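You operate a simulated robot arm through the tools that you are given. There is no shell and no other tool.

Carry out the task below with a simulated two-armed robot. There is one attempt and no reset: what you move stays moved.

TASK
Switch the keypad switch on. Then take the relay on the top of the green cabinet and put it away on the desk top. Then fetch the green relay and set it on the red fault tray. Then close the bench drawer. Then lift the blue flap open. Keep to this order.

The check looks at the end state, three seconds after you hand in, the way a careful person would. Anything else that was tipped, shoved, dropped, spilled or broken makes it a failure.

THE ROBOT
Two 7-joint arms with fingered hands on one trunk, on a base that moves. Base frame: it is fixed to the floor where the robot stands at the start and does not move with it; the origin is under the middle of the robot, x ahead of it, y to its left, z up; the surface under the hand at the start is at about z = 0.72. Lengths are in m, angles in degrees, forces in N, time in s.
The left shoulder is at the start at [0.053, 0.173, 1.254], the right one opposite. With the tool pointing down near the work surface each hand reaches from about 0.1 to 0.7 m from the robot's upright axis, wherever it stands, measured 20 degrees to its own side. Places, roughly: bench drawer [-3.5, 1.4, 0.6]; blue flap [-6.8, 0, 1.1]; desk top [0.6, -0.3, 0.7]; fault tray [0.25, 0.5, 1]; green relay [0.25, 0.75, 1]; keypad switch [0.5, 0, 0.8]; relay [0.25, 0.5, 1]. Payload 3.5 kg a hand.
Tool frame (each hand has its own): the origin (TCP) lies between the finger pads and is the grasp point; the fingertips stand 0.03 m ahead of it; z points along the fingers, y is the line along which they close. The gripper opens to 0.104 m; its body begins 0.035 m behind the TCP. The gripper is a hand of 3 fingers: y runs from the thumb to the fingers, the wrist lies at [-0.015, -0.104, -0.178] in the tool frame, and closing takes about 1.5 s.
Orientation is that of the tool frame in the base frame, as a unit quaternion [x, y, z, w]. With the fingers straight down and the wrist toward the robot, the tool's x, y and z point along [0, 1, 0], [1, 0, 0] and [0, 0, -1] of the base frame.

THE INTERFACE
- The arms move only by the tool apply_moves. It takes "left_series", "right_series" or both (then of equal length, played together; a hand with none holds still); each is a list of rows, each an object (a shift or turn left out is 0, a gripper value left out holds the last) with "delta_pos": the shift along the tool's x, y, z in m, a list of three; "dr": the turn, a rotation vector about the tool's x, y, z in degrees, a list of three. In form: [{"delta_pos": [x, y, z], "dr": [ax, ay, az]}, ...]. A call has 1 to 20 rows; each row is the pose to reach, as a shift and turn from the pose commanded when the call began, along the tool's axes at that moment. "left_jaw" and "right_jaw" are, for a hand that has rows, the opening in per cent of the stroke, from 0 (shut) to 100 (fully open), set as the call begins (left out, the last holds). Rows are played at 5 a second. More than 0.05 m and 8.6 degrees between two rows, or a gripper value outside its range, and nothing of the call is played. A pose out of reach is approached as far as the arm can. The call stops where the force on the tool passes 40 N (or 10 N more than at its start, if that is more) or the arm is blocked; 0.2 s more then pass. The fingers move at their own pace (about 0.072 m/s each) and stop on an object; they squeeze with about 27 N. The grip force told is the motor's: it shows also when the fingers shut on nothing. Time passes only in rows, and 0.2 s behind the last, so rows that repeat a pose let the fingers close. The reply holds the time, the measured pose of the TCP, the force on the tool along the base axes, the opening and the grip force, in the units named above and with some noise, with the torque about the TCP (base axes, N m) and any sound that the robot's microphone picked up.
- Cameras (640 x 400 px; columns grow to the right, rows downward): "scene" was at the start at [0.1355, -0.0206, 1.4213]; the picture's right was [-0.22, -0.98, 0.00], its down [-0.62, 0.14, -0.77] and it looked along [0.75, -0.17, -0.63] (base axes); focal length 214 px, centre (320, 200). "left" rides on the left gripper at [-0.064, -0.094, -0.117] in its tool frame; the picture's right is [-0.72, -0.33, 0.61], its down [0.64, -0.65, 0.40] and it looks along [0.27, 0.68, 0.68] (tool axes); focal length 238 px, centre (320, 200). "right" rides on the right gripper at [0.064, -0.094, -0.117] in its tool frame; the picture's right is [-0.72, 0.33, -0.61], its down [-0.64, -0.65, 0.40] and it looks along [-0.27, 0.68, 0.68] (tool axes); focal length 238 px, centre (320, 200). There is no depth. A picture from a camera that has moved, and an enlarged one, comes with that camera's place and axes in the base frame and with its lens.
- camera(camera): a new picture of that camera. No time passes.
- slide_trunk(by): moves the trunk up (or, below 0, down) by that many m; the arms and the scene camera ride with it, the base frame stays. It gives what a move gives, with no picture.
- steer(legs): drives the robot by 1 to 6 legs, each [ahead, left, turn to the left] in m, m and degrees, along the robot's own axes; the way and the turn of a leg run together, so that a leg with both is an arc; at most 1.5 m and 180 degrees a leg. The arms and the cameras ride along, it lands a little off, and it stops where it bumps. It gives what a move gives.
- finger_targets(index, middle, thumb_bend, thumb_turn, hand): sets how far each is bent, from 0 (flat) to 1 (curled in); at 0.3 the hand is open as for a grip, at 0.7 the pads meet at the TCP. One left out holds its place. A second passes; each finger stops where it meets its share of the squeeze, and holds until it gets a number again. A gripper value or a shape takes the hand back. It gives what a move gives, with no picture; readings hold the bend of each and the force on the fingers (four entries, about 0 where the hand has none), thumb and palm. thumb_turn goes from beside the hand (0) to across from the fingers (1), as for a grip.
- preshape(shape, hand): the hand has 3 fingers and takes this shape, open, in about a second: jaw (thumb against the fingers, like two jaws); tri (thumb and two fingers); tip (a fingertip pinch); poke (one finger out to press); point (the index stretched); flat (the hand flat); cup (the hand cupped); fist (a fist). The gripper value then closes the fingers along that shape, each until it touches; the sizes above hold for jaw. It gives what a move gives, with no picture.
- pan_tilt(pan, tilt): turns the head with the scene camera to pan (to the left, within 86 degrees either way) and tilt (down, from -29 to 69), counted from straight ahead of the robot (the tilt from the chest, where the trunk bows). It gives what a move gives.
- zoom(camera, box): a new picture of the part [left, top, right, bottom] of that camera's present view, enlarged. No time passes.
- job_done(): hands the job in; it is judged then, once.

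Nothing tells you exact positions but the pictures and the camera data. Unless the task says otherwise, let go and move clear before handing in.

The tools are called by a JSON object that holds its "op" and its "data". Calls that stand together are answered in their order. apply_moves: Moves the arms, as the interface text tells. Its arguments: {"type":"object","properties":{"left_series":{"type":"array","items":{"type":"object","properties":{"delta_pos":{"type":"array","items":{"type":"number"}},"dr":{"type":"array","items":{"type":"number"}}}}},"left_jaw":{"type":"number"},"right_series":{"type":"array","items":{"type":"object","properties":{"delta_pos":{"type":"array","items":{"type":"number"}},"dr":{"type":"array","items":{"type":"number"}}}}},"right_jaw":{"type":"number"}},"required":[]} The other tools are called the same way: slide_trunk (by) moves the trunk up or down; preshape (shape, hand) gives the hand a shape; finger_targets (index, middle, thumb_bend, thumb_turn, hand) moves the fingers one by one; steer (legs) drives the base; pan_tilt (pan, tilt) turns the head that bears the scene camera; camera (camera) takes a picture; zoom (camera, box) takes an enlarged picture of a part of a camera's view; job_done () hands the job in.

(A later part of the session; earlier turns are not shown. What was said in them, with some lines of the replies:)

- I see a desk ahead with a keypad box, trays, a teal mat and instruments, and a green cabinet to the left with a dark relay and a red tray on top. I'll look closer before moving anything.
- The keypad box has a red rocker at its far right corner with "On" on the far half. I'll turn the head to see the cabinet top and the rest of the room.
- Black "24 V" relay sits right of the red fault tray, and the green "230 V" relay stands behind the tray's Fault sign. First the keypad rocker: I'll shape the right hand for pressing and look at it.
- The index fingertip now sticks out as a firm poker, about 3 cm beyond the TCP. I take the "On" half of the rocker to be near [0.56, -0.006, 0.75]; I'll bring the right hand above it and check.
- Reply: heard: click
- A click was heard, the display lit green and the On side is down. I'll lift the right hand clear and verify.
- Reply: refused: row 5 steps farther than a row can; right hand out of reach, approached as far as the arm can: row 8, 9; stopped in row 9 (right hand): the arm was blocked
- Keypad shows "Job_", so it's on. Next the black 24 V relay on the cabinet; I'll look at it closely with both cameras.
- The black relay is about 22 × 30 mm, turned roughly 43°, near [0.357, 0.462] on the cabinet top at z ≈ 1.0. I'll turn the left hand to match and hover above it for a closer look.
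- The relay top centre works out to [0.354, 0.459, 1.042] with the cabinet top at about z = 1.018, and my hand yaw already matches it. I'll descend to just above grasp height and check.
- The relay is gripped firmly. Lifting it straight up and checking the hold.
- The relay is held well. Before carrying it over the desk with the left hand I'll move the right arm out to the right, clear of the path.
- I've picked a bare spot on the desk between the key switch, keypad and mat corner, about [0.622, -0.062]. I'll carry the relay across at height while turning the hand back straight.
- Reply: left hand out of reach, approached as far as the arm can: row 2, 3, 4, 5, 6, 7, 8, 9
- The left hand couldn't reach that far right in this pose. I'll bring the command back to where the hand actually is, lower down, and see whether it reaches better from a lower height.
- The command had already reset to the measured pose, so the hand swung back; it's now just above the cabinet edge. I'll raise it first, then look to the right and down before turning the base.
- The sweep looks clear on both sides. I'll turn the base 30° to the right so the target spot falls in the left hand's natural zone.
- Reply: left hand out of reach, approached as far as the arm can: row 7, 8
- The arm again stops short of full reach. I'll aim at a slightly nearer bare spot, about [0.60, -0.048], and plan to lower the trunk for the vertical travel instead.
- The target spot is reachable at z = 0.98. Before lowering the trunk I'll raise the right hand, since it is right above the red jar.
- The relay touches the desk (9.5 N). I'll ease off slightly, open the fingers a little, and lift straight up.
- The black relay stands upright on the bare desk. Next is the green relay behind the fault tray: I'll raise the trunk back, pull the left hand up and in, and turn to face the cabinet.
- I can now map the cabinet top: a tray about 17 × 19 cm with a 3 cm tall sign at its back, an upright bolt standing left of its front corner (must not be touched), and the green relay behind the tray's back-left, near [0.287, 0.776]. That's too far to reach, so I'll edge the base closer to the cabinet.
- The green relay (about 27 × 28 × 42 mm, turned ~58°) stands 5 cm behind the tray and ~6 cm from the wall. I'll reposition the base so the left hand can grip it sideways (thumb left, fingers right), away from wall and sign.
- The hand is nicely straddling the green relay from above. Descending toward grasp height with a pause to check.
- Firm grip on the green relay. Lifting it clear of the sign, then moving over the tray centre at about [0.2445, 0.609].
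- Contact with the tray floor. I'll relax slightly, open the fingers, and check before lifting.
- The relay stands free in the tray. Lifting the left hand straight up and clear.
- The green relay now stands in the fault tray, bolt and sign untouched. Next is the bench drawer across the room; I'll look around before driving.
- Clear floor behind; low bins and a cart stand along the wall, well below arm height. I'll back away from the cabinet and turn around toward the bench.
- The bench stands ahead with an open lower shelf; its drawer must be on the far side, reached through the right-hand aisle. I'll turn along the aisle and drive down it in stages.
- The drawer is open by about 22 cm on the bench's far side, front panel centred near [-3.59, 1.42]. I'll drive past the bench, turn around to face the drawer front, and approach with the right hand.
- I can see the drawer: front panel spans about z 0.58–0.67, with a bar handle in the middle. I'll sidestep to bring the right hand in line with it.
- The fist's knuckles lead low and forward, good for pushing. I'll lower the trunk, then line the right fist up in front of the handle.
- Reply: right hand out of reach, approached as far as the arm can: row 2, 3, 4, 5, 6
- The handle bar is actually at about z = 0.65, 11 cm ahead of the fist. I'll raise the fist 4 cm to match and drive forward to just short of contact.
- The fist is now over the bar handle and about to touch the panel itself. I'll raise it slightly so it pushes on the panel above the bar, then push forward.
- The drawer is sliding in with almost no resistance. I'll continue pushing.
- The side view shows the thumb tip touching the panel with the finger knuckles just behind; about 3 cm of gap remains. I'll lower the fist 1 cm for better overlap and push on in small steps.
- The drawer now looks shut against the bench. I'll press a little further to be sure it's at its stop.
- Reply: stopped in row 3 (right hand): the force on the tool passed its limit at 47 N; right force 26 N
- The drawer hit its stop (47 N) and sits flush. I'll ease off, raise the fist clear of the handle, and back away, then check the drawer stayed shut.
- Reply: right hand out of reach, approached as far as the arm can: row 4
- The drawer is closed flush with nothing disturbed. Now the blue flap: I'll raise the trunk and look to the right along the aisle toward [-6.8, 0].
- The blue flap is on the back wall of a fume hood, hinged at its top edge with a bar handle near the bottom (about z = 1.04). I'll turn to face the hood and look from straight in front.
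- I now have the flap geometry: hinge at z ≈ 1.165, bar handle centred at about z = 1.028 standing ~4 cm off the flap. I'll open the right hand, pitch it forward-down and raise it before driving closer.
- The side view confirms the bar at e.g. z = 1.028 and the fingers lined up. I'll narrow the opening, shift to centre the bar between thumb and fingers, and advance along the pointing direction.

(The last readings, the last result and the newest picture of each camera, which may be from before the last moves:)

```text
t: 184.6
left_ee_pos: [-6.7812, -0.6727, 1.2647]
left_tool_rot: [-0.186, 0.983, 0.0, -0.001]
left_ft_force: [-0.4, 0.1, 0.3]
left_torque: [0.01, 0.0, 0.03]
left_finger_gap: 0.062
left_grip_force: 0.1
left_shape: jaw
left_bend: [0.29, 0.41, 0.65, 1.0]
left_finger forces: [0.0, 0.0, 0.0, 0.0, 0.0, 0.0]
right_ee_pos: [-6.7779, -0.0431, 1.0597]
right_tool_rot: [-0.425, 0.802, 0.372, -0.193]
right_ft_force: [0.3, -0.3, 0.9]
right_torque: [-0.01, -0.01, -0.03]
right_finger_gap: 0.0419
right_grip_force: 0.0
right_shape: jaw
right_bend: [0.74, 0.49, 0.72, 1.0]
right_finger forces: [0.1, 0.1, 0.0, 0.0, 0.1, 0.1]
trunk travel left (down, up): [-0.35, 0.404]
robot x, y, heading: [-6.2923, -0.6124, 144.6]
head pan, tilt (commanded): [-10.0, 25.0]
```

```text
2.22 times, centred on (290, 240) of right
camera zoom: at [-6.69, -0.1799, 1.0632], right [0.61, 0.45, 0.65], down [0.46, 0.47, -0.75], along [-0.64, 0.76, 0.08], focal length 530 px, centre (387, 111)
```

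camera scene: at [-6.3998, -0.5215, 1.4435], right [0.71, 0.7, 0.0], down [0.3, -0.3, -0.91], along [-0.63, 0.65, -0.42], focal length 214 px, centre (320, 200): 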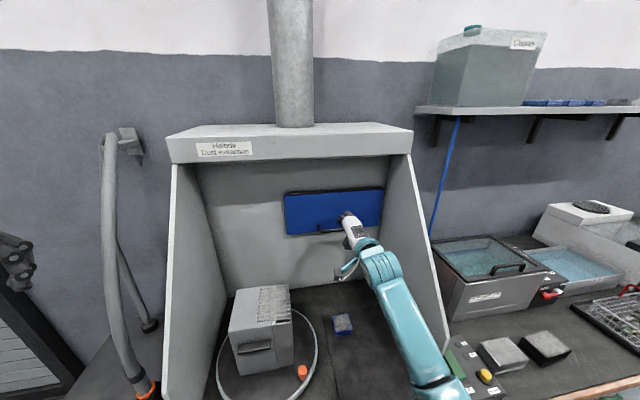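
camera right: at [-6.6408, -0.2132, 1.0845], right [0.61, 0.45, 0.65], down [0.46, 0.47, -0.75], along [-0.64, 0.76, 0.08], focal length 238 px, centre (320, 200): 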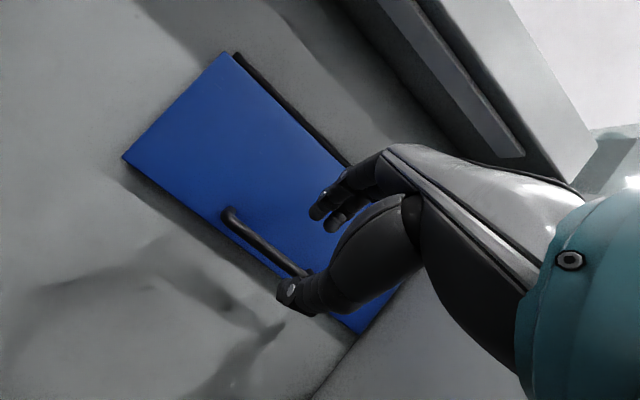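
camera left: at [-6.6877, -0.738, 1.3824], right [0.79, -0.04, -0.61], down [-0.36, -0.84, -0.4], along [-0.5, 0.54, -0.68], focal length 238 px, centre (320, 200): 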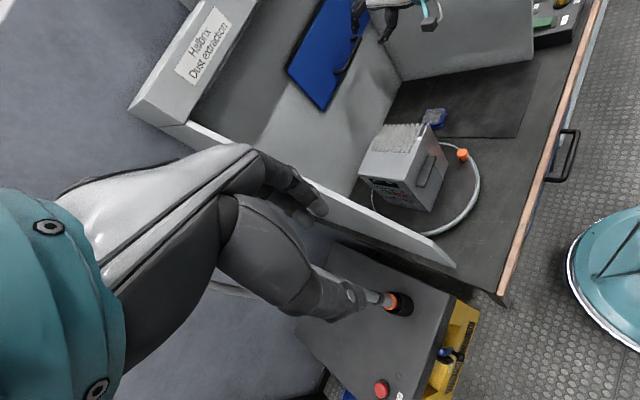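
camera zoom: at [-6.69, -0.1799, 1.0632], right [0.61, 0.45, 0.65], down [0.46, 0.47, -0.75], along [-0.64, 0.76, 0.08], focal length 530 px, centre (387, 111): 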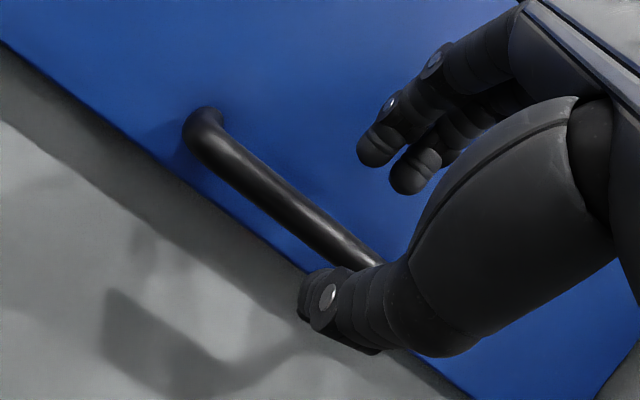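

{"op": "apply_moves", "data": {"right_series": [{"delta_pos": [0, 0, 0.012]}, {"delta_pos": [0, 0, 0.024]}, {"delta_pos": [0, 0, 0.031]}]}}

{"op": "zoom", "data": {"camera": "left", "box": [300, 0, 430, 100]}}

{"op": "zoom", "data": {"camera": "right", "box": [200, 150, 380, 330]}}

```text
t: 185.4
left_ee_pos: [-6.7805, -0.6714, 1.2648]
left_tool_rot: [-0.186, 0.983, -0.001, -0.002]
left_ft_force: [0.4, -0.6, -0.2]
left_torque: [0.03, -0.02, 0.01]
left_finger_gap: 0.0619
left_grip_force: 0.0
left_shape: jaw
left_bend: [0.29, 0.41, 0.65, 1.0]
left_finger forces: [0.1, 0.0, 0.0, 0.1, 0.0, 0.1]
right_ee_pos: [-6.7966, -0.0302, 1.038]
right_tool_rot: [-0.426, 0.802, 0.372, -0.193]
right_ft_force: [-0.1, 0.1, 0.4]
right_torque: [0.0, -0.01, 0.04]
right_finger_gap: 0.0421
right_grip_force: 0.1
right_shape: jaw
right_bend: [0.74, 0.49, 0.72, 1.0]
right_finger forces: [0.0, 0.0, 0.0, 0.0, 0.0, 0.0]
trunk travel left (down, up): [-0.35, 0.404]
robot x, y, heading: [-6.2932, -0.6145, 144.4]
head pan, tilt (commanded): [-10.0, 25.0]
```

```text
4.00 times, centred on (365, 50) of left
camera zoom: at [-6.6872, -0.7382, 1.3826], right [0.79, -0.04, -0.61], down [-0.36, -0.84, -0.4], along [-0.5, 0.54, -0.68], focal length 953 px, centre (140, 800)
```

zoom: 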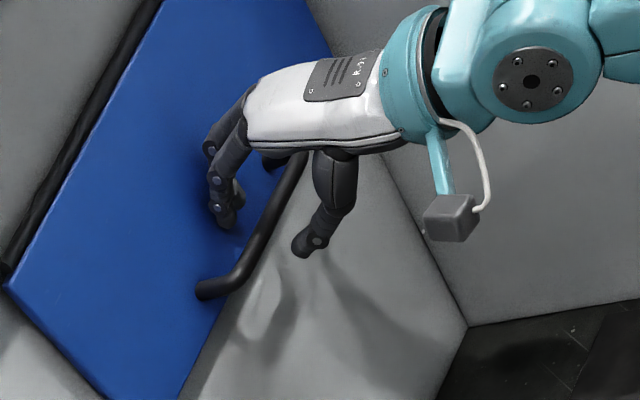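

```text
2.22 times, centred on (290, 240) of right
camera zoom: at [-6.7097, -0.1662, 1.0424], right [0.61, 0.45, 0.65], down [0.46, 0.47, -0.75], along [-0.64, 0.76, 0.08], focal length 530 px, centre (387, 111)
```

zoom: 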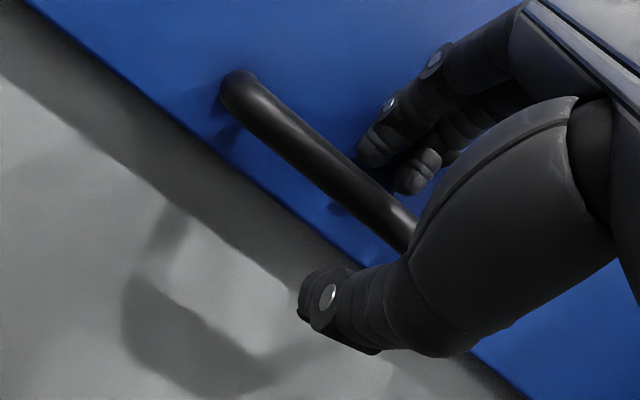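

The bar is between fingers and thumb. Closing the grip.

{"op": "apply_moves", "data": {"right_series": [{"delta_pos": [0, 0, 0]}, {"delta_pos": [0, 0, 0]}, {"delta_pos": [0, 0, 0]}, {"delta_pos": [0, 0, 0]}, {"delta_pos": [0, 0, 0]}, {"delta_pos": [0, 0, 0]}, {"delta_pos": [0, 0, 0]}], "right_jaw": 0}}

{"op": "zoom", "data": {"camera": "left", "box": [300, 0, 430, 100]}}

{"op": "zoom", "data": {"camera": "right", "box": [200, 150, 380, 330]}}

```text
t: 187.0
left_ee_pos: [-6.7816, -0.6719, 1.2641]
left_tool_rot: [-0.186, 0.983, 0.0, 0.0]
left_ft_force: [-0.9, -0.2, -0.3]
left_torque: [0.01, -0.01, -0.02]
left_finger_gap: 0.062
left_grip_force: 0.0
left_shape: jaw
left_bend: [0.29, 0.41, 0.65, 1.0]
left_finger forces: [0.0, 0.0, 0.0, 0.0, 0.0, 0.1]
right_ee_pos: [-6.7969, -0.0284, 1.0369]
right_tool_rot: [-0.426, 0.803, 0.37, -0.192]
right_ft_force: [0.5, -2.2, -9.2]
right_torque: [-0.11, -0.05, 0.03]
right_finger_gap: 0.0039
right_grip_force: 26.3
right_shape: jaw
right_bend: [0.71, 0.71, 0.74, 1.0]
right_finger forces: [13.3, 4.1, 0.1, 0.0, 24.8, 0.1]
trunk travel left (down, up): [-0.35, 0.404]
robot x, y, heading: [-6.2945, -0.6166, 144.2]
head pan, tilt (commanded): [-10.0, 25.0]
```

```text
4.00 times, centred on (365, 50) of left
camera zoom: at [-6.6875, -0.7378, 1.3824], right [0.79, -0.04, -0.61], down [-0.36, -0.84, -0.4], along [-0.5, 0.54, -0.68], focal length 953 px, centre (140, 800)
```

zoom: 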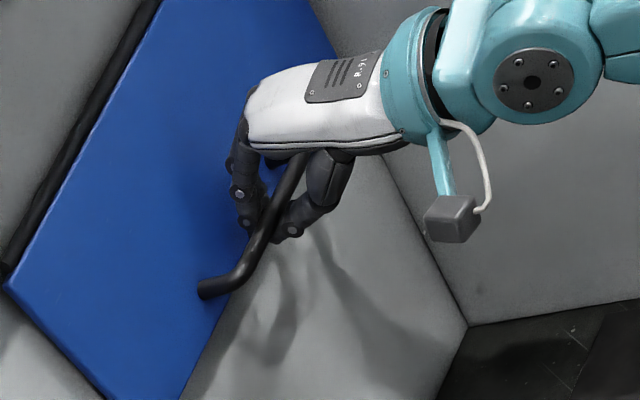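

```text
2.22 times, centred on (290, 240) of right
camera zoom: at [-6.7097, -0.166, 1.0413], right [0.61, 0.45, 0.65], down [0.46, 0.47, -0.75], along [-0.64, 0.76, 0.08], focal length 530 px, centre (387, 111)
```

zoom: 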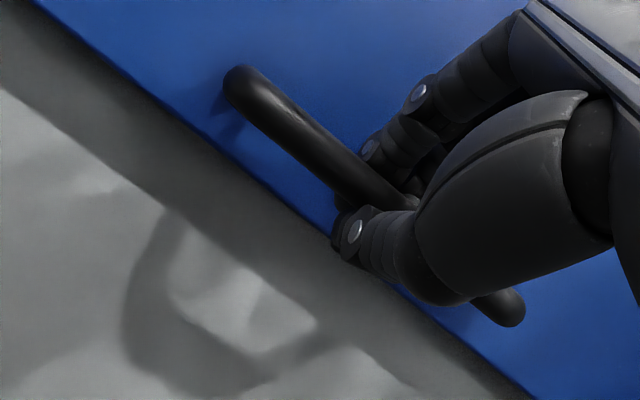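

The bar is caged in the grip. I'll swing it along the flap's arc (outward and up), first to about 30°, and check.

{"op": "apply_moves", "data": {"right_series": [{"delta_pos": [0, -0.0034, -0.0083]}, {"delta_pos": [0, -0.0068, -0.0166]}, {"delta_pos": [0, -0.0095, -0.0253]}, {"delta_pos": [0, -0.0113, -0.034]}, {"delta_pos": [0, -0.0126, -0.0428]}, {"delta_pos": [0, -0.0136, -0.0517]}, {"delta_pos": [0, -0.0136, -0.0607]}, {"delta_pos": [0, -0.0135, -0.0697]}]}}

{"op": "zoom", "data": {"camera": "left", "box": [280, 0, 460, 130]}}

{"op": "zoom", "data": {"camera": "scene", "box": [260, 160, 420, 280]}}

```text
t: 188.8
left_ee_pos: [-6.7808, -0.6719, 1.2637]
left_tool_rot: [-0.186, 0.983, -0.001, -0.001]
left_ft_force: [-0.6, -0.3, 0.0]
left_torque: [0.03, -0.01, 0.04]
left_finger_gap: 0.0623
left_grip_force: 0.1
left_shape: jaw
left_bend: [0.29, 0.41, 0.65, 1.0]
left_finger forces: [0.1, 0.1, 0.0, 0.1, 0.0, 0.0]
right_ee_pos: [-6.7471, -0.064, 1.0743]
right_tool_rot: [-0.425, 0.802, 0.372, -0.192]
right_ft_force: [0.0, -4.0, -3.1]
right_torque: [-0.08, -0.01, -0.02]
right_finger_gap: 0.0043
right_grip_force: 27.1
right_shape: jaw
right_bend: [0.71, 0.71, 0.75, 1.0]
right_finger forces: [1.1, 0.0, 0.0, 0.0, 19.5, 0.0]
trunk travel left (down, up): [-0.35, 0.404]
robot x, y, heading: [-6.2884, -0.6178, 144.5]
head pan, tilt (commanded): [-10.0, 25.0]
```

```text
3.08 times, centred on (370, 65) of left
camera zoom: at [-6.6872, -0.7386, 1.3826], right [0.79, -0.04, -0.61], down [-0.36, -0.84, -0.4], along [-0.5, 0.54, -0.68], focal length 733 px, centre (166, 615)
```

zoom: 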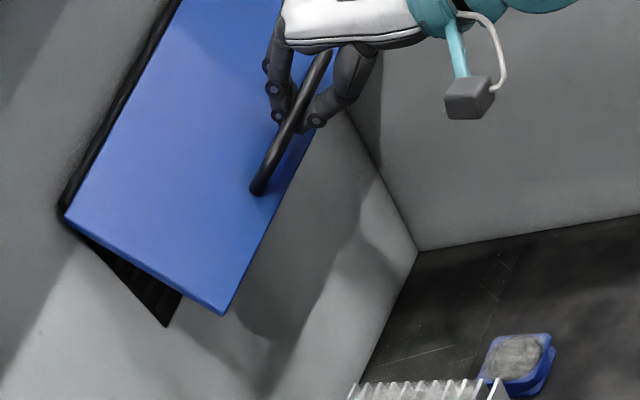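

```text
3.33 times, centred on (340, 220) of scene
camera zoom: at [-6.3993, -0.5221, 1.4437], right [0.71, 0.7, 0.0], down [0.3, -0.3, -0.91], along [-0.63, 0.65, -0.42], focal length 715 px, centre (253, 133)
```

zoom: 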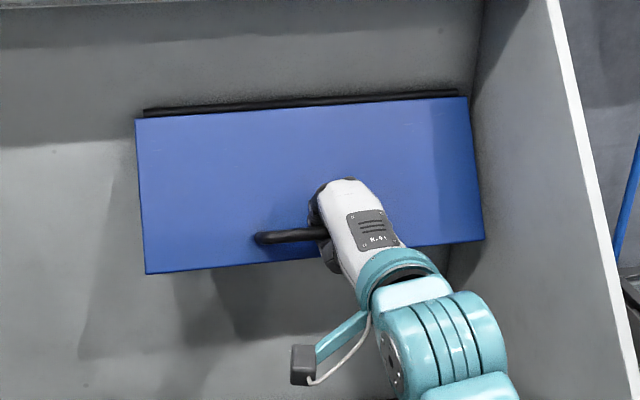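

The flap follows nicely. Continuing the arc to about 60°.

{"op": "apply_moves", "data": {"right_series": [{"delta_pos": [0, 0.001, -0.009]}, {"delta_pos": [0, 0.0024, -0.0178]}, {"delta_pos": [0, 0.0046, -0.0265]}, {"delta_pos": [0, 0.0071, -0.0352]}, {"delta_pos": [0, 0.0104, -0.0435]}, {"delta_pos": [0, 0.014, -0.0518]}, {"delta_pos": [0, 0.0185, -0.0596]}, {"delta_pos": [0, 0.0232, -0.0673]}]}}

{"op": "zoom", "data": {"camera": "left", "box": [280, 0, 460, 130]}}

{"op": "zoom", "data": {"camera": "scene", "box": [260, 160, 420, 280]}}

```text
t: 190.6
left_ee_pos: [-6.783, -0.6723, 1.2621]
left_tool_rot: [-0.185, 0.983, -0.001, 0.0]
left_ft_force: [0.7, -0.7, -0.9]
left_torque: [0.03, 0.01, 0.02]
left_finger_gap: 0.0621
left_grip_force: 0.1
left_shape: jaw
left_bend: [0.29, 0.41, 0.65, 1.0]
left_finger forces: [0.0, 0.0, 0.1, 0.0, 0.1, 0.1]
right_ee_pos: [-6.7194, -0.0837, 1.1335]
right_tool_rot: [-0.425, 0.803, 0.371, -0.191]
right_ft_force: [-18.7, 7.3, 2.8]
right_torque: [-0.09, -0.06, 0.0]
right_finger_gap: 0.004
right_grip_force: 26.7
right_shape: jaw
right_bend: [0.71, 0.71, 0.76, 1.0]
right_finger forces: [17.0, 7.9, 0.1, 0.0, 12.9, 0.0]
trunk travel left (down, up): [-0.35, 0.404]
robot x, y, heading: [-6.2935, -0.6182, 144.3]
head pan, tilt (commanded): [-10.0, 25.0]
```

```text
3.08 times, centred on (370, 65) of left
camera zoom: at [-6.6899, -0.7371, 1.3818], right [0.79, -0.04, -0.61], down [-0.36, -0.84, -0.4], along [-0.5, 0.54, -0.68], focal length 733 px, centre (166, 615)
```

zoom: 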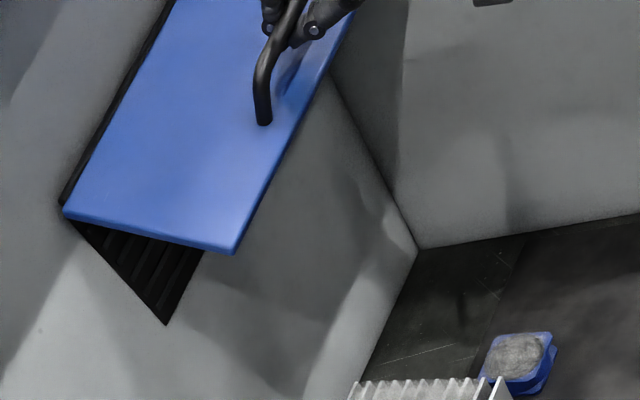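

```text
3.33 times, centred on (340, 220) of scene
camera zoom: at [-6.4021, -0.5205, 1.4432], right [0.71, 0.7, 0.0], down [0.3, -0.3, -0.91], along [-0.63, 0.65, -0.42], focal length 715 px, centre (253, 133)
```

zoom: 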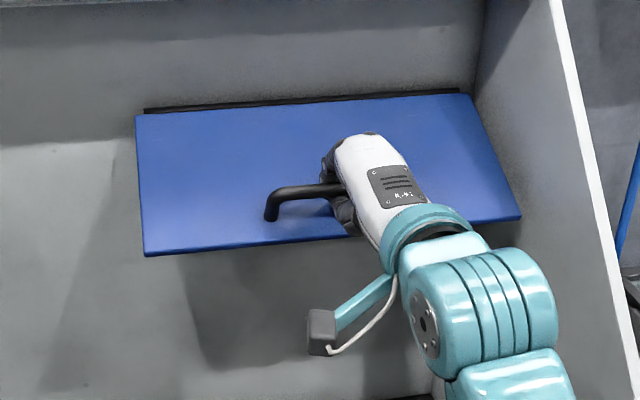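

A 19 N pull shows my arc is a few millimetres too wide; I'll correct inward and continue to roughly 80°.

{"op": "apply_moves", "data": {"right_series": [{"delta_pos": [0, 0.0045, 0.002]}, {"delta_pos": [0, 0.0095, -0.0035]}, {"delta_pos": [0, 0.0148, -0.0097]}, {"delta_pos": [0, 0.0212, -0.016]}, {"delta_pos": [0, 0.0276, -0.0224]}, {"delta_pos": [0, 0.0347, -0.028]}, {"delta_pos": [0, 0.0419, -0.0333]}]}}

{"op": "zoom", "data": {"camera": "left", "box": [280, 0, 460, 130]}}

{"op": "zoom", "data": {"camera": "scene", "box": [260, 140, 420, 260]}}

```text
t: 192.2
left_ee_pos: [-6.7816, -0.6696, 1.263]
left_tool_rot: [-0.186, 0.983, -0.002, 0.0]
left_ft_force: [-0.2, -0.3, -0.3]
left_torque: [-0.03, 0.02, 0.01]
left_finger_gap: 0.0621
left_grip_force: 0.1
left_shape: jaw
left_bend: [0.29, 0.41, 0.65, 1.0]
left_finger forces: [0.1, 0.1, 0.1, 0.1, 0.0, 0.0]
right_ee_pos: [-6.7209, -0.0813, 1.1811]
right_tool_rot: [-0.428, 0.805, 0.364, -0.19]
right_ft_force: [-4.9, 0.4, -25.3]
right_torque: [-0.16, -0.15, -0.01]
right_finger_gap: 0.0034
right_grip_force: 27.0
right_shape: jaw
right_bend: [0.71, 0.71, 0.76, 1.0]
right_finger forces: [2.3, 7.6, 0.1, 0.0, 32.0, 0.0]
trunk travel left (down, up): [-0.35, 0.404]
robot x, y, heading: [-6.2948, -0.6154, 144.6]
head pan, tilt (commanded): [-10.0, 25.0]
```

```text
3.08 times, centred on (370, 65) of left
camera zoom: at [-6.6896, -0.7361, 1.3816], right [0.79, -0.04, -0.61], down [-0.36, -0.84, -0.4], along [-0.5, 0.54, -0.68], focal length 733 px, centre (166, 615)
```

zoom: 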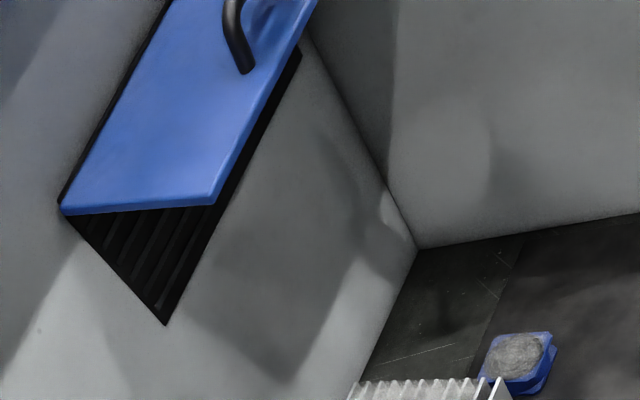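

```text
3.33 times, centred on (340, 200) of scene
camera zoom: at [-6.4018, -0.5195, 1.4428], right [0.71, 0.7, 0.0], down [0.3, -0.3, -0.91], along [-0.63, 0.65, -0.42], focal length 715 px, centre (253, 200)
```

zoom: 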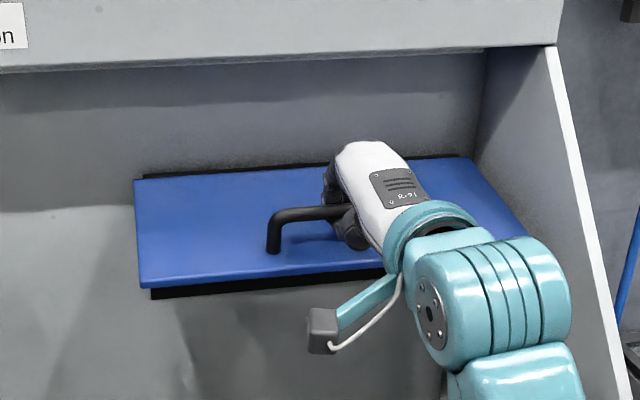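

The resistance is likely the thumb squeezed between bar and flap; I'll rotate the hand downward to follow the flap's angle and re-read the force.

{"op": "apply_moves", "data": {"right_series": [{"delta_pos": [0, 0, 0], "dr": [5, 0, 0]}, {"delta_pos": [0, 0, 0], "dr": [10, 0, 0]}, {"delta_pos": [0, 0, 0], "dr": [15, 0, 0]}, {"delta_pos": [0, 0, 0], "dr": [20, 0, 0]}]}}

{"op": "zoom", "data": {"camera": "left", "box": [280, 0, 460, 130]}}

{"op": "camera", "data": {"camera": "right"}}

```text
t: 193.2
left_ee_pos: [-6.7837, -0.67, 1.2623]
left_tool_rot: [-0.186, 0.983, -0.001, 0.0]
left_ft_force: [0.2, -0.5, 0.2]
left_torque: [-0.01, -0.02, 0.0]
left_finger_gap: 0.0618
left_grip_force: 0.0
left_shape: jaw
left_bend: [0.29, 0.41, 0.65, 1.0]
left_finger forces: [0.0, 0.0, 0.1, 0.0, 0.0, 0.0]
right_ee_pos: [-6.7213, -0.0826, 1.184]
right_tool_rot: [-0.452, 0.856, 0.222, -0.113]
right_ft_force: [-12.4, 4.9, -25.6]
right_torque: [-0.02, 0.07, 0.01]
right_finger_gap: 0.0033
right_grip_force: 27.3
right_shape: jaw
right_bend: [0.71, 0.71, 0.75, 1.0]
right_finger forces: [1.7, 6.6, 0.0, 0.0, 31.9, 0.0]
trunk travel left (down, up): [-0.35, 0.404]
robot x, y, heading: [-6.2931, -0.6192, 144.3]
head pan, tilt (commanded): [-10.0, 25.0]
```

```text
3.08 times, centred on (370, 65) of left
camera zoom: at [-6.6908, -0.7354, 1.3816], right [0.79, -0.04, -0.61], down [-0.36, -0.84, -0.4], along [-0.5, 0.54, -0.68], focal length 733 px, centre (166, 615)
```

zoom: 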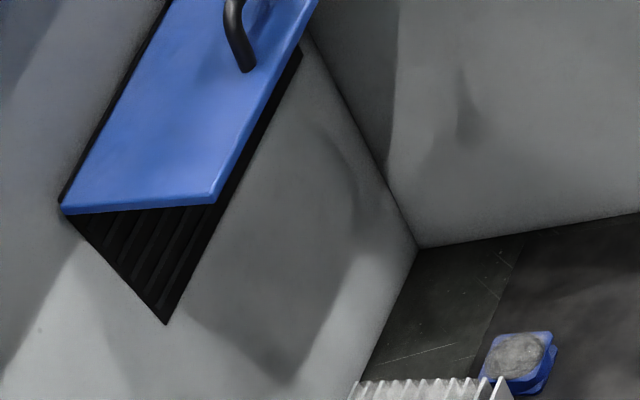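

```text
taken
camera right: at [-6.6431, -0.2127, 1.2401], right [0.41, 0.58, 0.7], down [0.67, 0.32, -0.67], along [-0.61, 0.74, -0.26], focal length 238 px, centre (320, 200)
```

right: 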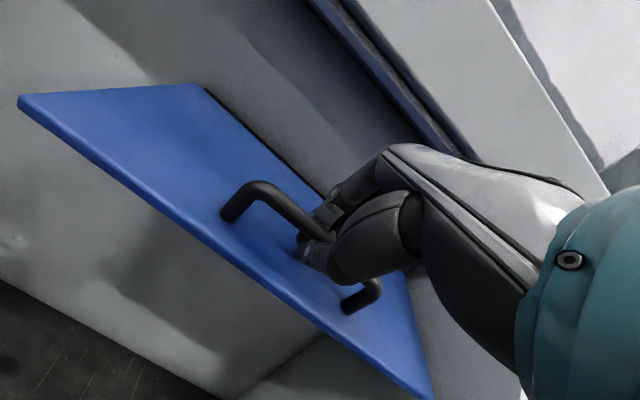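

{"op": "apply_moves", "data": {"right_series": [{"delta_pos": [0, 0.0015, -0.002]}, {"delta_pos": [0, 0.003, -0.004]}, {"delta_pos": [0, 0.0045, -0.006]}]}}

{"op": "zoom", "data": {"camera": "left", "box": [280, 0, 460, 130]}}

```text
t: 194.0
left_ee_pos: [-6.7839, -0.6698, 1.2637]
left_tool_rot: [-0.185, 0.983, -0.002, 0.0]
left_ft_force: [0.0, 0.5, 0.0]
left_torque: [0.01, 0.01, -0.04]
left_finger_gap: 0.062
left_grip_force: 0.1
left_shape: jaw
left_bend: [0.29, 0.41, 0.65, 1.0]
left_finger forces: [0.0, 0.0, 0.0, 0.0, 0.0, 0.0]
right_ee_pos: [-6.7227, -0.0803, 1.1848]
right_tool_rot: [-0.454, 0.857, 0.215, -0.111]
right_ft_force: [-6.7, -0.6, -38.2]
right_torque: [-0.06, -0.04, 0.0]
right_finger_gap: 0.0026
right_grip_force: 27.1
right_shape: jaw
right_bend: [0.71, 0.71, 0.74, 1.0]
right_finger forces: [13.7, 7.4, 0.0, 0.0, 35.0, 0.0]
trunk travel left (down, up): [-0.35, 0.404]
robot x, y, heading: [-6.2909, -0.6209, 144.5]
head pan, tilt (commanded): [-10.0, 25.0]
```

```text
3.08 times, centred on (370, 65) of left
camera zoom: at [-6.6908, -0.735, 1.3815], right [0.79, -0.04, -0.61], down [-0.36, -0.84, -0.4], along [-0.5, 0.54, -0.68], focal length 733 px, centre (166, 615)
```

zoom: 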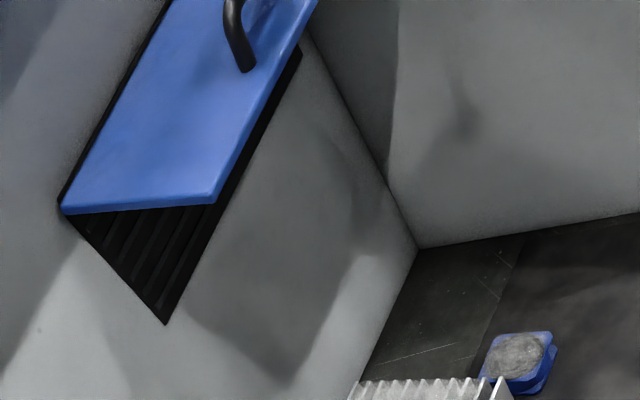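

At 38 N the flap no longer moves: it's at its upper stop, about 80° open. I'll ease off and see whether it wants to fall.

{"op": "apply_moves", "data": {"right_series": [{"delta_pos": [0, -0.002, 0.0035]}, {"delta_pos": [0, -0.0045, 0.007]}, {"delta_pos": [0, -0.006, 0.0095]}]}}

{"op": "zoom", "data": {"camera": "left", "box": [280, 0, 460, 130]}}

```text
t: 194.8
left_ee_pos: [-6.7837, -0.67, 1.2651]
left_tool_rot: [-0.186, 0.983, -0.001, 0.0]
left_ft_force: [-0.5, 0.3, 0.5]
left_torque: [0.01, 0.04, 0.03]
left_finger_gap: 0.0621
left_grip_force: 0.1
left_shape: jaw
left_bend: [0.29, 0.41, 0.65, 1.0]
left_finger forces: [0.0, 0.1, 0.0, 0.0, 0.1, 0.0]
right_ee_pos: [-6.7209, -0.0809, 1.1827]
right_tool_rot: [-0.453, 0.855, 0.225, -0.116]
right_ft_force: [-9.8, 2.3, -17.7]
right_torque: [-0.02, 0.04, -0.01]
right_finger_gap: 0.0028
right_grip_force: 26.6
right_shape: jaw
right_bend: [0.71, 0.71, 0.74, 1.0]
right_finger forces: [1.9, 5.8, 0.0, 0.1, 27.0, 0.0]
trunk travel left (down, up): [-0.35, 0.404]
robot x, y, heading: [-6.2939, -0.6165, 144.4]
head pan, tilt (commanded): [-10.0, 25.0]
```

```text
3.08 times, centred on (370, 65) of left
camera zoom: at [-6.6898, -0.7363, 1.3821], right [0.79, -0.04, -0.61], down [-0.36, -0.84, -0.4], along [-0.5, 0.54, -0.68], focal length 733 px, centre (166, 615)
```

zoom: 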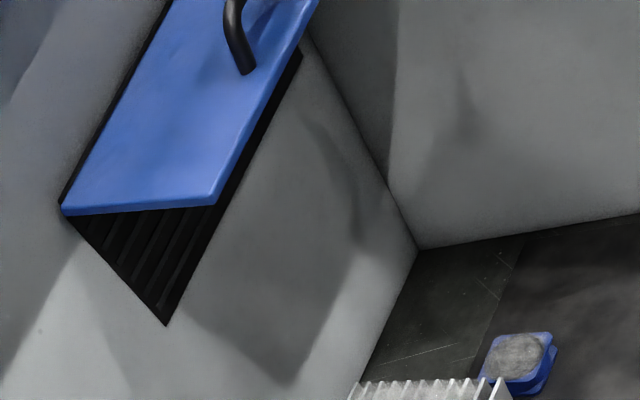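

{"op": "apply_moves", "data": {"right_series": [{"delta_pos": [0, -0.0005, 0.0035]}, {"delta_pos": [0, -0.001, 0.0065]}]}}

{"op": "zoom", "data": {"camera": "left", "box": [280, 0, 460, 130]}}

```text
t: 195.4
left_ee_pos: [-6.7824, -0.6715, 1.2646]
left_tool_rot: [-0.185, 0.983, 0.001, 0.0]
left_ft_force: [0.2, -0.2, 0.5]
left_torque: [-0.02, -0.02, -0.02]
left_finger_gap: 0.0619
left_grip_force: 0.0
left_shape: jaw
left_bend: [0.29, 0.41, 0.65, 1.0]
left_finger forces: [0.0, 0.0, 0.0, 0.0, 0.0, 0.0]
right_ee_pos: [-6.7212, -0.0817, 1.1804]
right_tool_rot: [-0.452, 0.854, 0.228, -0.117]
right_ft_force: [-3.3, -0.5, -1.6]
right_torque: [-0.02, 0.11, -0.03]
right_finger_gap: 0.0036
right_grip_force: 26.9
right_shape: jaw
right_bend: [0.71, 0.71, 0.76, 1.0]
right_finger forces: [5.2, 0.0, 0.1, 0.0, 0.0, 0.0]
trunk travel left (down, up): [-0.35, 0.404]
robot x, y, heading: [-6.2938, -0.6169, 144.4]
head pan, tilt (commanded): [-10.0, 25.0]
```

```text
3.08 times, centred on (370, 65) of left
camera zoom: at [-6.6875, -0.7382, 1.3827], right [0.79, -0.04, -0.61], down [-0.36, -0.84, -0.4], along [-0.5, 0.54, -0.68], focal length 733 px, centre (166, 615)
```

zoom: 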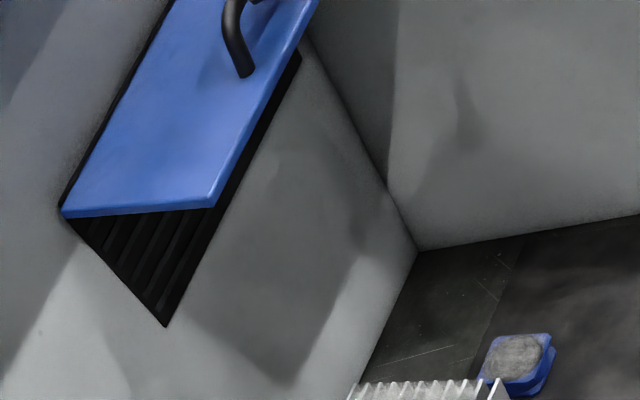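

The flap holds its position with almost no load on the hand. I'll open the fingers a little while backing off along the pointing direction.

{"op": "apply_moves", "data": {"right_series": [{"delta_pos": [0, 0, 0]}, {"delta_pos": [0, 0, -0.001]}, {"delta_pos": [0, 0, -0.002]}], "right_jaw": 25}}

{"op": "camera", "data": {"camera": "right"}}

{"op": "zoom", "data": {"camera": "left", "box": [280, 0, 460, 130]}}

{"op": "zoom", "data": {"camera": "scene", "box": [260, 140, 420, 260]}}

```text
t: 196.2
left_ee_pos: [-6.781, -0.674, 1.265]
left_tool_rot: [-0.186, 0.983, 0.0, -0.001]
left_ft_force: [-0.6, -0.3, -0.4]
left_torque: [-0.04, -0.02, -0.03]
left_finger_gap: 0.0621
left_grip_force: 0.0
left_shape: jaw
left_bend: [0.29, 0.41, 0.65, 1.0]
left_finger forces: [0.0, 0.1, 0.0, 0.0, 0.0, 0.1]
right_ee_pos: [-6.7192, -0.0835, 1.1796]
right_tool_rot: [-0.452, 0.855, 0.227, -0.117]
right_ft_force: [0.0, -0.9, -0.5]
right_torque: [-0.01, 0.01, 0.04]
right_finger_gap: 0.0256
right_grip_force: 0.2
right_shape: jaw
right_bend: [0.74, 0.56, 0.74, 1.0]
right_finger forces: [0.0, 0.0, 0.0, 0.1, 0.1, 0.1]
trunk travel left (down, up): [-0.35, 0.404]
robot x, y, heading: [-6.2921, -0.6166, 144.5]
head pan, tilt (commanded): [-10.0, 25.0]
```

```text
taken
camera right: at [-6.6412, -0.2142, 1.2358], right [0.42, 0.58, 0.7], down [0.67, 0.33, -0.67], along [-0.62, 0.75, -0.25], focal length 238 px, centre (320, 200)
```

right: 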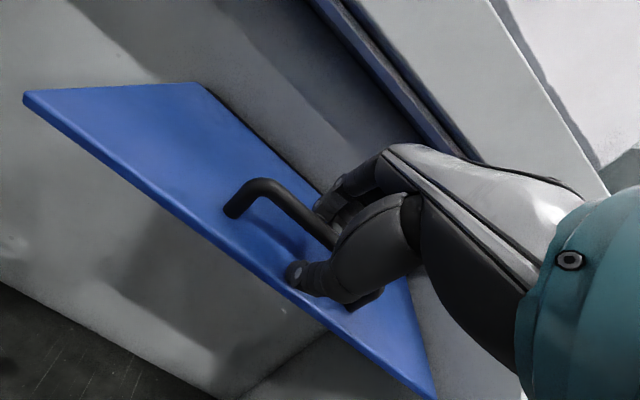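

```text
3.08 times, centred on (370, 65) of left
camera zoom: at [-6.687, -0.7382, 1.3827], right [0.79, -0.04, -0.61], down [-0.36, -0.84, -0.4], along [-0.5, 0.54, -0.68], focal length 733 px, centre (166, 615)
```

zoom: 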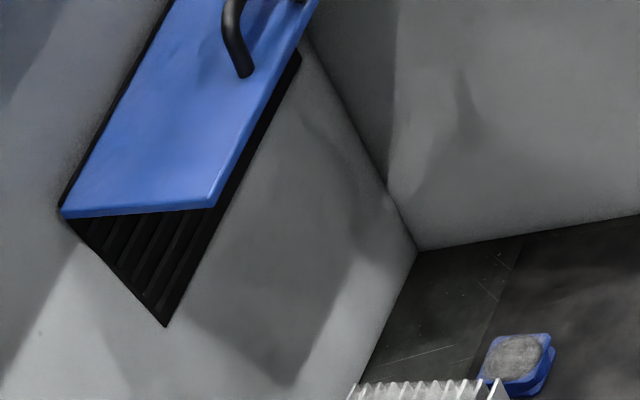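

```text
3.33 times, centred on (340, 200) of scene
camera zoom: at [-6.399, -0.5217, 1.4436], right [0.71, 0.7, 0.0], down [0.3, -0.3, -0.91], along [-0.63, 0.65, -0.42], focal length 715 px, centre (253, 200)
```

zoom: 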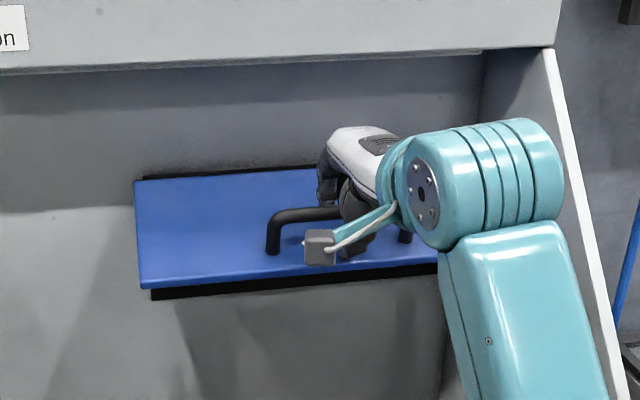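

{"op": "apply_moves", "data": {"right_series": [{"delta_pos": [0, 0, -0.005]}, {"delta_pos": [0, 0, -0.01]}, {"delta_pos": [0, 0, -0.015]}], "right_jaw": 30}}

{"op": "camera", "data": {"camera": "right"}}

```text
t: 197.0
left_ee_pos: [-6.7812, -0.6725, 1.2642]
left_tool_rot: [-0.186, 0.983, 0.0, -0.001]
left_ft_force: [1.1, -0.4, 0.3]
left_torque: [-0.01, -0.01, -0.01]
left_finger_gap: 0.0618
left_grip_force: 0.0
left_shape: jaw
left_bend: [0.29, 0.41, 0.65, 1.0]
left_finger forces: [0.0, 0.0, 0.1, 0.1, 0.0, 0.1]
right_ee_pos: [-6.7138, -0.0854, 1.1926]
right_tool_rot: [-0.453, 0.854, 0.227, -0.116]
right_ft_force: [-0.3, 0.6, -0.3]
right_torque: [0.03, 0.0, -0.02]
right_finger_gap: 0.0307
right_grip_force: 0.1
right_shape: jaw
right_bend: [0.74, 0.54, 0.74, 1.0]
right_finger forces: [0.1, 0.0, 0.0, 0.0, 0.0, 0.1]
trunk travel left (down, up): [-0.35, 0.404]
robot x, y, heading: [-6.2942, -0.6186, 144.3]
head pan, tilt (commanded): [-10.0, 25.0]
```

```text
taken
camera right: at [-6.635, -0.2181, 1.2484], right [0.42, 0.58, 0.7], down [0.67, 0.33, -0.67], along [-0.62, 0.75, -0.25], focal length 238 px, centre (320, 200)
```

right: 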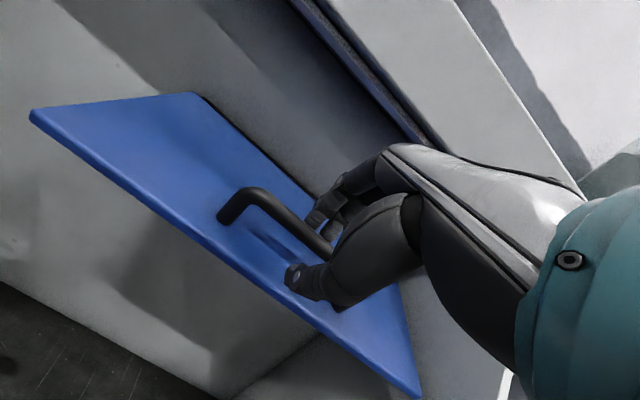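

{"op": "apply_moves", "data": {"right_series": [{"delta_pos": [0, 0, -0.004]}, {"delta_pos": [0, 0, -0.01]}, {"delta_pos": [0, 0, -0.018]}, {"delta_pos": [0, 0, -0.028]}], "right_jaw": 50}}

{"op": "camera", "data": {"camera": "right"}}

{"op": "zoom", "data": {"camera": "left", "box": [280, 0, 460, 130]}}

```text
t: 198.0
left_ee_pos: [-6.7809, -0.6732, 1.2645]
left_tool_rot: [-0.185, 0.983, -0.001, -0.001]
left_ft_force: [0.9, 0.2, -0.1]
left_torque: [0.02, 0.01, -0.02]
left_finger_gap: 0.0619
left_grip_force: 0.0
left_shape: jaw
left_bend: [0.29, 0.41, 0.65, 1.0]
left_finger forces: [0.0, 0.1, 0.0, 0.0, 0.0, 0.0]
right_ee_pos: [-6.7029, -0.0935, 1.2172]
right_tool_rot: [-0.453, 0.854, 0.226, -0.117]
right_ft_force: [-0.3, 0.1, -0.2]
right_torque: [-0.02, -0.03, -0.02]
right_finger_gap: 0.0513
right_grip_force: 0.0
right_shape: jaw
right_bend: [0.74, 0.45, 0.7, 1.0]
right_finger forces: [0.0, 0.0, 0.0, 0.0, 0.0, 0.1]
trunk travel left (down, up): [-0.35, 0.404]
robot x, y, heading: [-6.2895, -0.6153, 144.3]
head pan, tilt (commanded): [-10.0, 25.0]
```

```text
taken
camera right: at [-6.6242, -0.2259, 1.2733], right [0.42, 0.58, 0.7], down [0.67, 0.33, -0.67], along [-0.62, 0.75, -0.25], focal length 238 px, centre (320, 200)
```

right: 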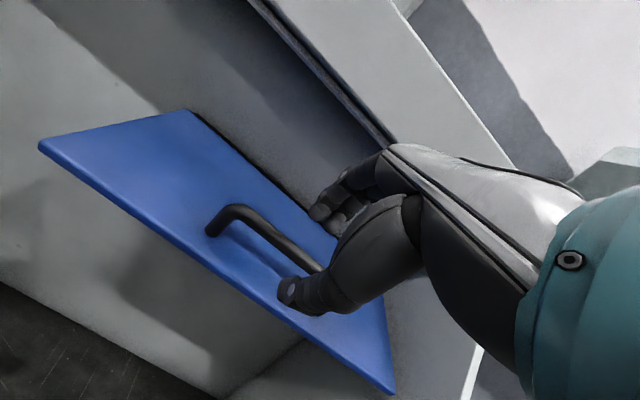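

```text
3.08 times, centred on (370, 65) of left
camera zoom: at [-6.687, -0.7383, 1.3826], right [0.79, -0.04, -0.61], down [-0.36, -0.84, -0.4], along [-0.5, 0.54, -0.68], focal length 733 px, centre (166, 615)
```

zoom: 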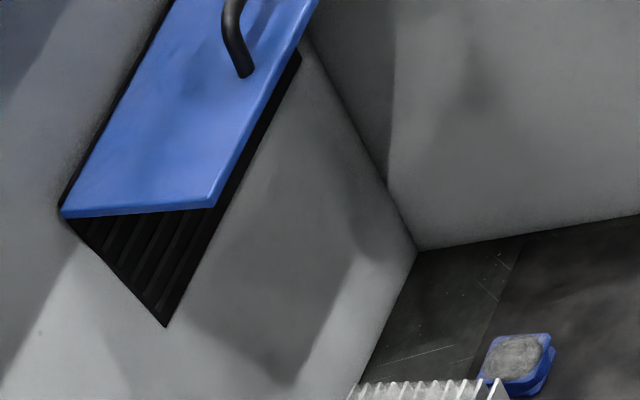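

The flap stays open on its own. I'll finish withdrawing the right hand and back the base away.

{"op": "apply_moves", "data": {"right_series": [{"delta_pos": [0, -0.005, -0.015]}, {"delta_pos": [0, -0.012, -0.03]}, {"delta_pos": [0, -0.025, -0.045]}, {"delta_pos": [0, -0.05, -0.06]}]}}

{"op": "steer", "data": {"legs": [[-0.35, 0, 0]]}}

{"op": "camera", "data": {"camera": "scene"}}

{"op": "zoom", "data": {"camera": "scene", "box": [190, 100, 400, 300]}}

```text
t: 199.0
left_ee_pos: [-6.7796, -0.6731, 1.2647]
left_tool_rot: [-0.185, 0.983, -0.001, -0.001]
left_ft_force: [0.2, 0.0, 0.5]
left_torque: [-0.02, -0.01, -0.01]
left_finger_gap: 0.0618
left_grip_force: 0.1
left_shape: jaw
left_bend: [0.29, 0.41, 0.65, 1.0]
left_finger forces: [0.0, 0.1, 0.0, 0.0, 0.0, 0.0]
right_ee_pos: [-6.6435, -0.1369, 1.2453]
right_tool_rot: [-0.452, 0.855, 0.227, -0.116]
right_ft_force: [0.1, 0.1, 0.5]
right_torque: [0.01, 0.05, -0.05]
right_finger_gap: 0.0516
right_grip_force: 0.0
right_shape: jaw
right_bend: [0.74, 0.45, 0.7, 1.0]
right_finger forces: [0.1, 0.0, 0.0, 0.1, 0.1, 0.1]
trunk travel left (down, up): [-0.35, 0.404]
robot x, y, heading: [-6.2908, -0.6172, 144.5]
head pan, tilt (commanded): [-10.0, 25.0]
```

```text
t: 201.2
left_ee_pos: [-6.494, -0.8756, 1.2639]
left_tool_rot: [-0.185, 0.983, 0.0, -0.001]
left_ft_force: [0.2, -0.4, -0.3]
left_torque: [-0.01, 0.06, 0.01]
left_finger_gap: 0.0618
left_grip_force: 0.1
left_shape: jaw
left_bend: [0.29, 0.41, 0.65, 1.0]
left_finger forces: [0.1, 0.1, 0.0, 0.0, 0.0, 0.0]
right_ee_pos: [-6.3565, -0.3411, 1.2458]
right_tool_rot: [-0.451, 0.855, 0.227, -0.116]
right_ft_force: [0.0, 0.5, 0.4]
right_torque: [0.02, 0.0, 0.01]
right_finger_gap: 0.0514
right_grip_force: 0.1
right_shape: jaw
right_bend: [0.74, 0.45, 0.7, 1.0]
right_finger forces: [0.0, 0.1, 0.1, 0.0, 0.0, 0.0]
trunk travel left (down, up): [-0.35, 0.404]
robot x, y, heading: [-6.0065, -0.8232, 144.2]
head pan, tilt (commanded): [-10.0, 25.0]
```

```text
taken
camera scene: at [-6.1132, -0.7266, 1.4436], right [0.72, 0.7, 0.0], down [0.29, -0.3, -0.91], along [-0.63, 0.65, -0.42], focal length 214 px, centre (320, 200)
```

scene: 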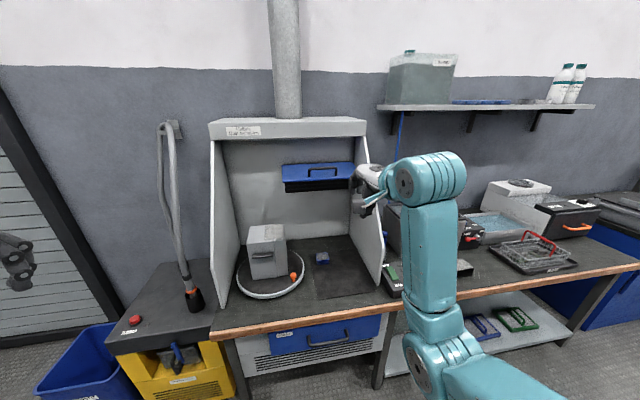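

```text
2.00 times, centred on (295, 200) of scene
camera zoom: at [-6.1132, -0.7266, 1.4436], right [0.72, 0.7, 0.0], down [0.29, -0.3, -0.91], along [-0.63, 0.65, -0.42], focal length 429 px, centre (370, 200)
```

zoom: 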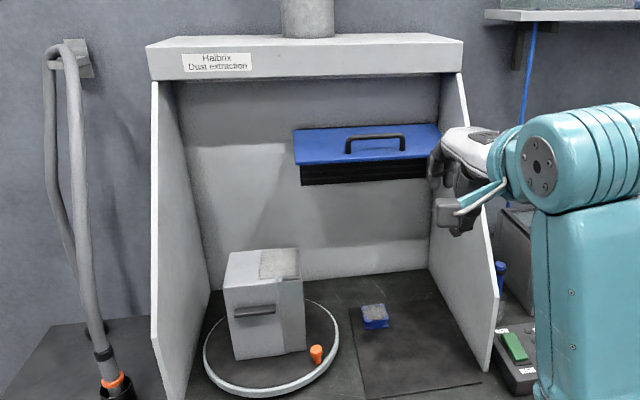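

The flap stays open at about 80°, and everything in the hood is untouched. I'll take one last look back at the bench drawer from here and recheck the flap.

{"op": "pan_tilt", "data": {"pan": -86, "tilt": 12}}

{"op": "camera", "data": {"camera": "scene"}}

{"op": "pan_tilt", "data": {"pan": -10, "tilt": 20}}

{"op": "zoom", "data": {"camera": "scene", "box": [190, 100, 400, 300]}}

```text
t: 202.7
left_ee_pos: [-6.4958, -0.8754, 1.2645]
left_tool_rot: [-0.184, 0.983, 0.0, -0.001]
left_ft_force: [0.8, 1.3, 0.1]
left_torque: [-0.01, -0.04, 0.03]
left_finger_gap: 0.0621
left_grip_force: 0.0
left_shape: jaw
left_bend: [0.29, 0.41, 0.65, 1.0]
left_finger forces: [0.2, 0.1, 0.0, 0.1, 0.0, 0.0]
right_ee_pos: [-6.3566, -0.3405, 1.2443]
right_tool_rot: [-0.451, 0.855, 0.227, -0.117]
right_ft_force: [0.0, 0.2, 0.4]
right_torque: [-0.01, -0.03, 0.01]
right_finger_gap: 0.0515
right_grip_force: 0.3
right_shape: jaw
right_bend: [0.74, 0.45, 0.7, 1.0]
right_finger forces: [0.0, 0.1, 0.0, 0.0, 0.0, 0.0]
trunk travel left (down, up): [-0.35, 0.404]
robot x, y, heading: [-6.007, -0.8224, 144.1]
head pan, tilt (commanded): [-85.9, 12.0]
```

```text
taken
camera scene: at [-6.0006, -0.713, 1.4647], right [0.85, -0.53, 0.0], down [-0.11, -0.18, -0.98], along [0.51, 0.83, -0.21], focal length 214 px, centre (320, 200)
```

scene: 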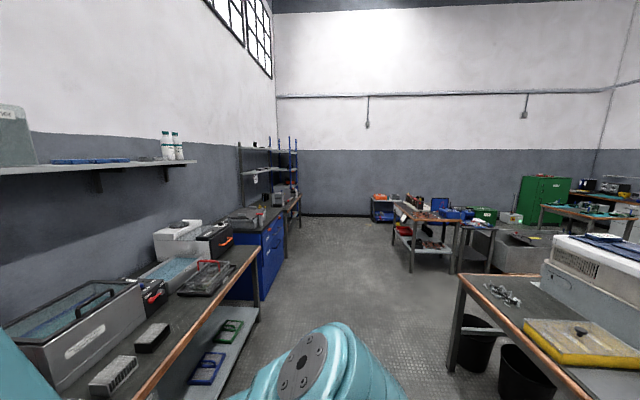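

```text
t: 204.2
left_ee_pos: [-6.4958, -0.8754, 1.2635]
left_tool_rot: [-0.185, 0.983, 0.0, -0.002]
left_ft_force: [0.5, -0.9, -0.8]
left_torque: [0.06, 0.0, -0.01]
left_finger_gap: 0.0622
left_grip_force: 0.1
left_shape: jaw
left_bend: [0.29, 0.41, 0.65, 1.0]
left_finger forces: [0.1, 0.1, 0.0, 0.0, 0.0, 0.0]
right_ee_pos: [-6.3569, -0.3399, 1.2441]
right_tool_rot: [-0.451, 0.855, 0.227, -0.116]
right_ft_force: [0.5, -0.6, 0.1]
right_torque: [0.01, -0.02, 0.0]
right_finger_gap: 0.0516
right_grip_force: 0.1
right_shape: jaw
right_bend: [0.74, 0.45, 0.7, 1.0]
right_finger forces: [0.1, 0.0, 0.0, 0.0, 0.0, 0.0]
trunk travel left (down, up): [-0.35, 0.404]
robot x, y, heading: [-6.0085, -0.8235, 144.2]
head pan, tilt (commanded): [-10.0, 20.0]
```

```text
2.00 times, centred on (295, 200) of scene
camera zoom: at [-6.1144, -0.7255, 1.4517], right [0.72, 0.7, 0.0], down [0.24, -0.25, -0.94], along [-0.65, 0.67, -0.34], focal length 429 px, centre (370, 200)
```

zoom: 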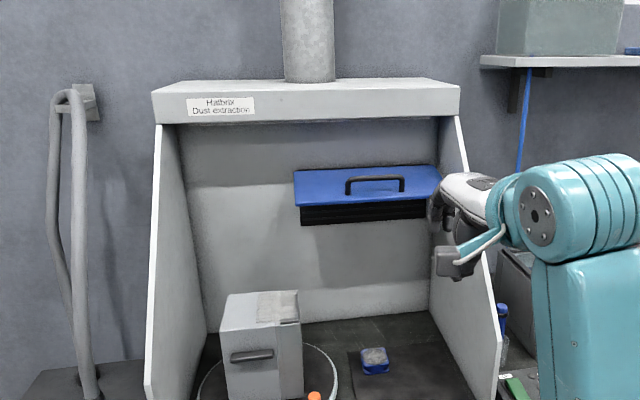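

The flap is still open several seconds after I let go, and no drawer sticks out of the bench. All five steps are done in order and both hands are free and clear, so I'm handing in.

{"op": "job_done", "data": {}}

```text
The job is handed in.
```

All five steps are done, in the order you gave, and I've handed the job in. Both hands are empty and clear.

- **Keypad switch:** on. It clicked and the display lit up showing "Job_".
- **24 V relay:** standing upright on the bare desk top, between the keypad, the key switch and the mat. I lifted it off the cabinet and let go once it touched the desk.
- **Green relay:** standing upright on the floor of the red fault tray. The bolt standing next to the tray and the sign at its back were not touched.
- **Bench drawer:** pushed in until it stopped. It was still shut when I looked back from across the room.
- **Blue flap:** lifted to its upper stop, about 80° open. It was still open several seconds after I let go.

I saw nothing else tipped, moved or broken. I did not go back to the desk and cabinet after leaving them, so the first three items are as I last saw them there.
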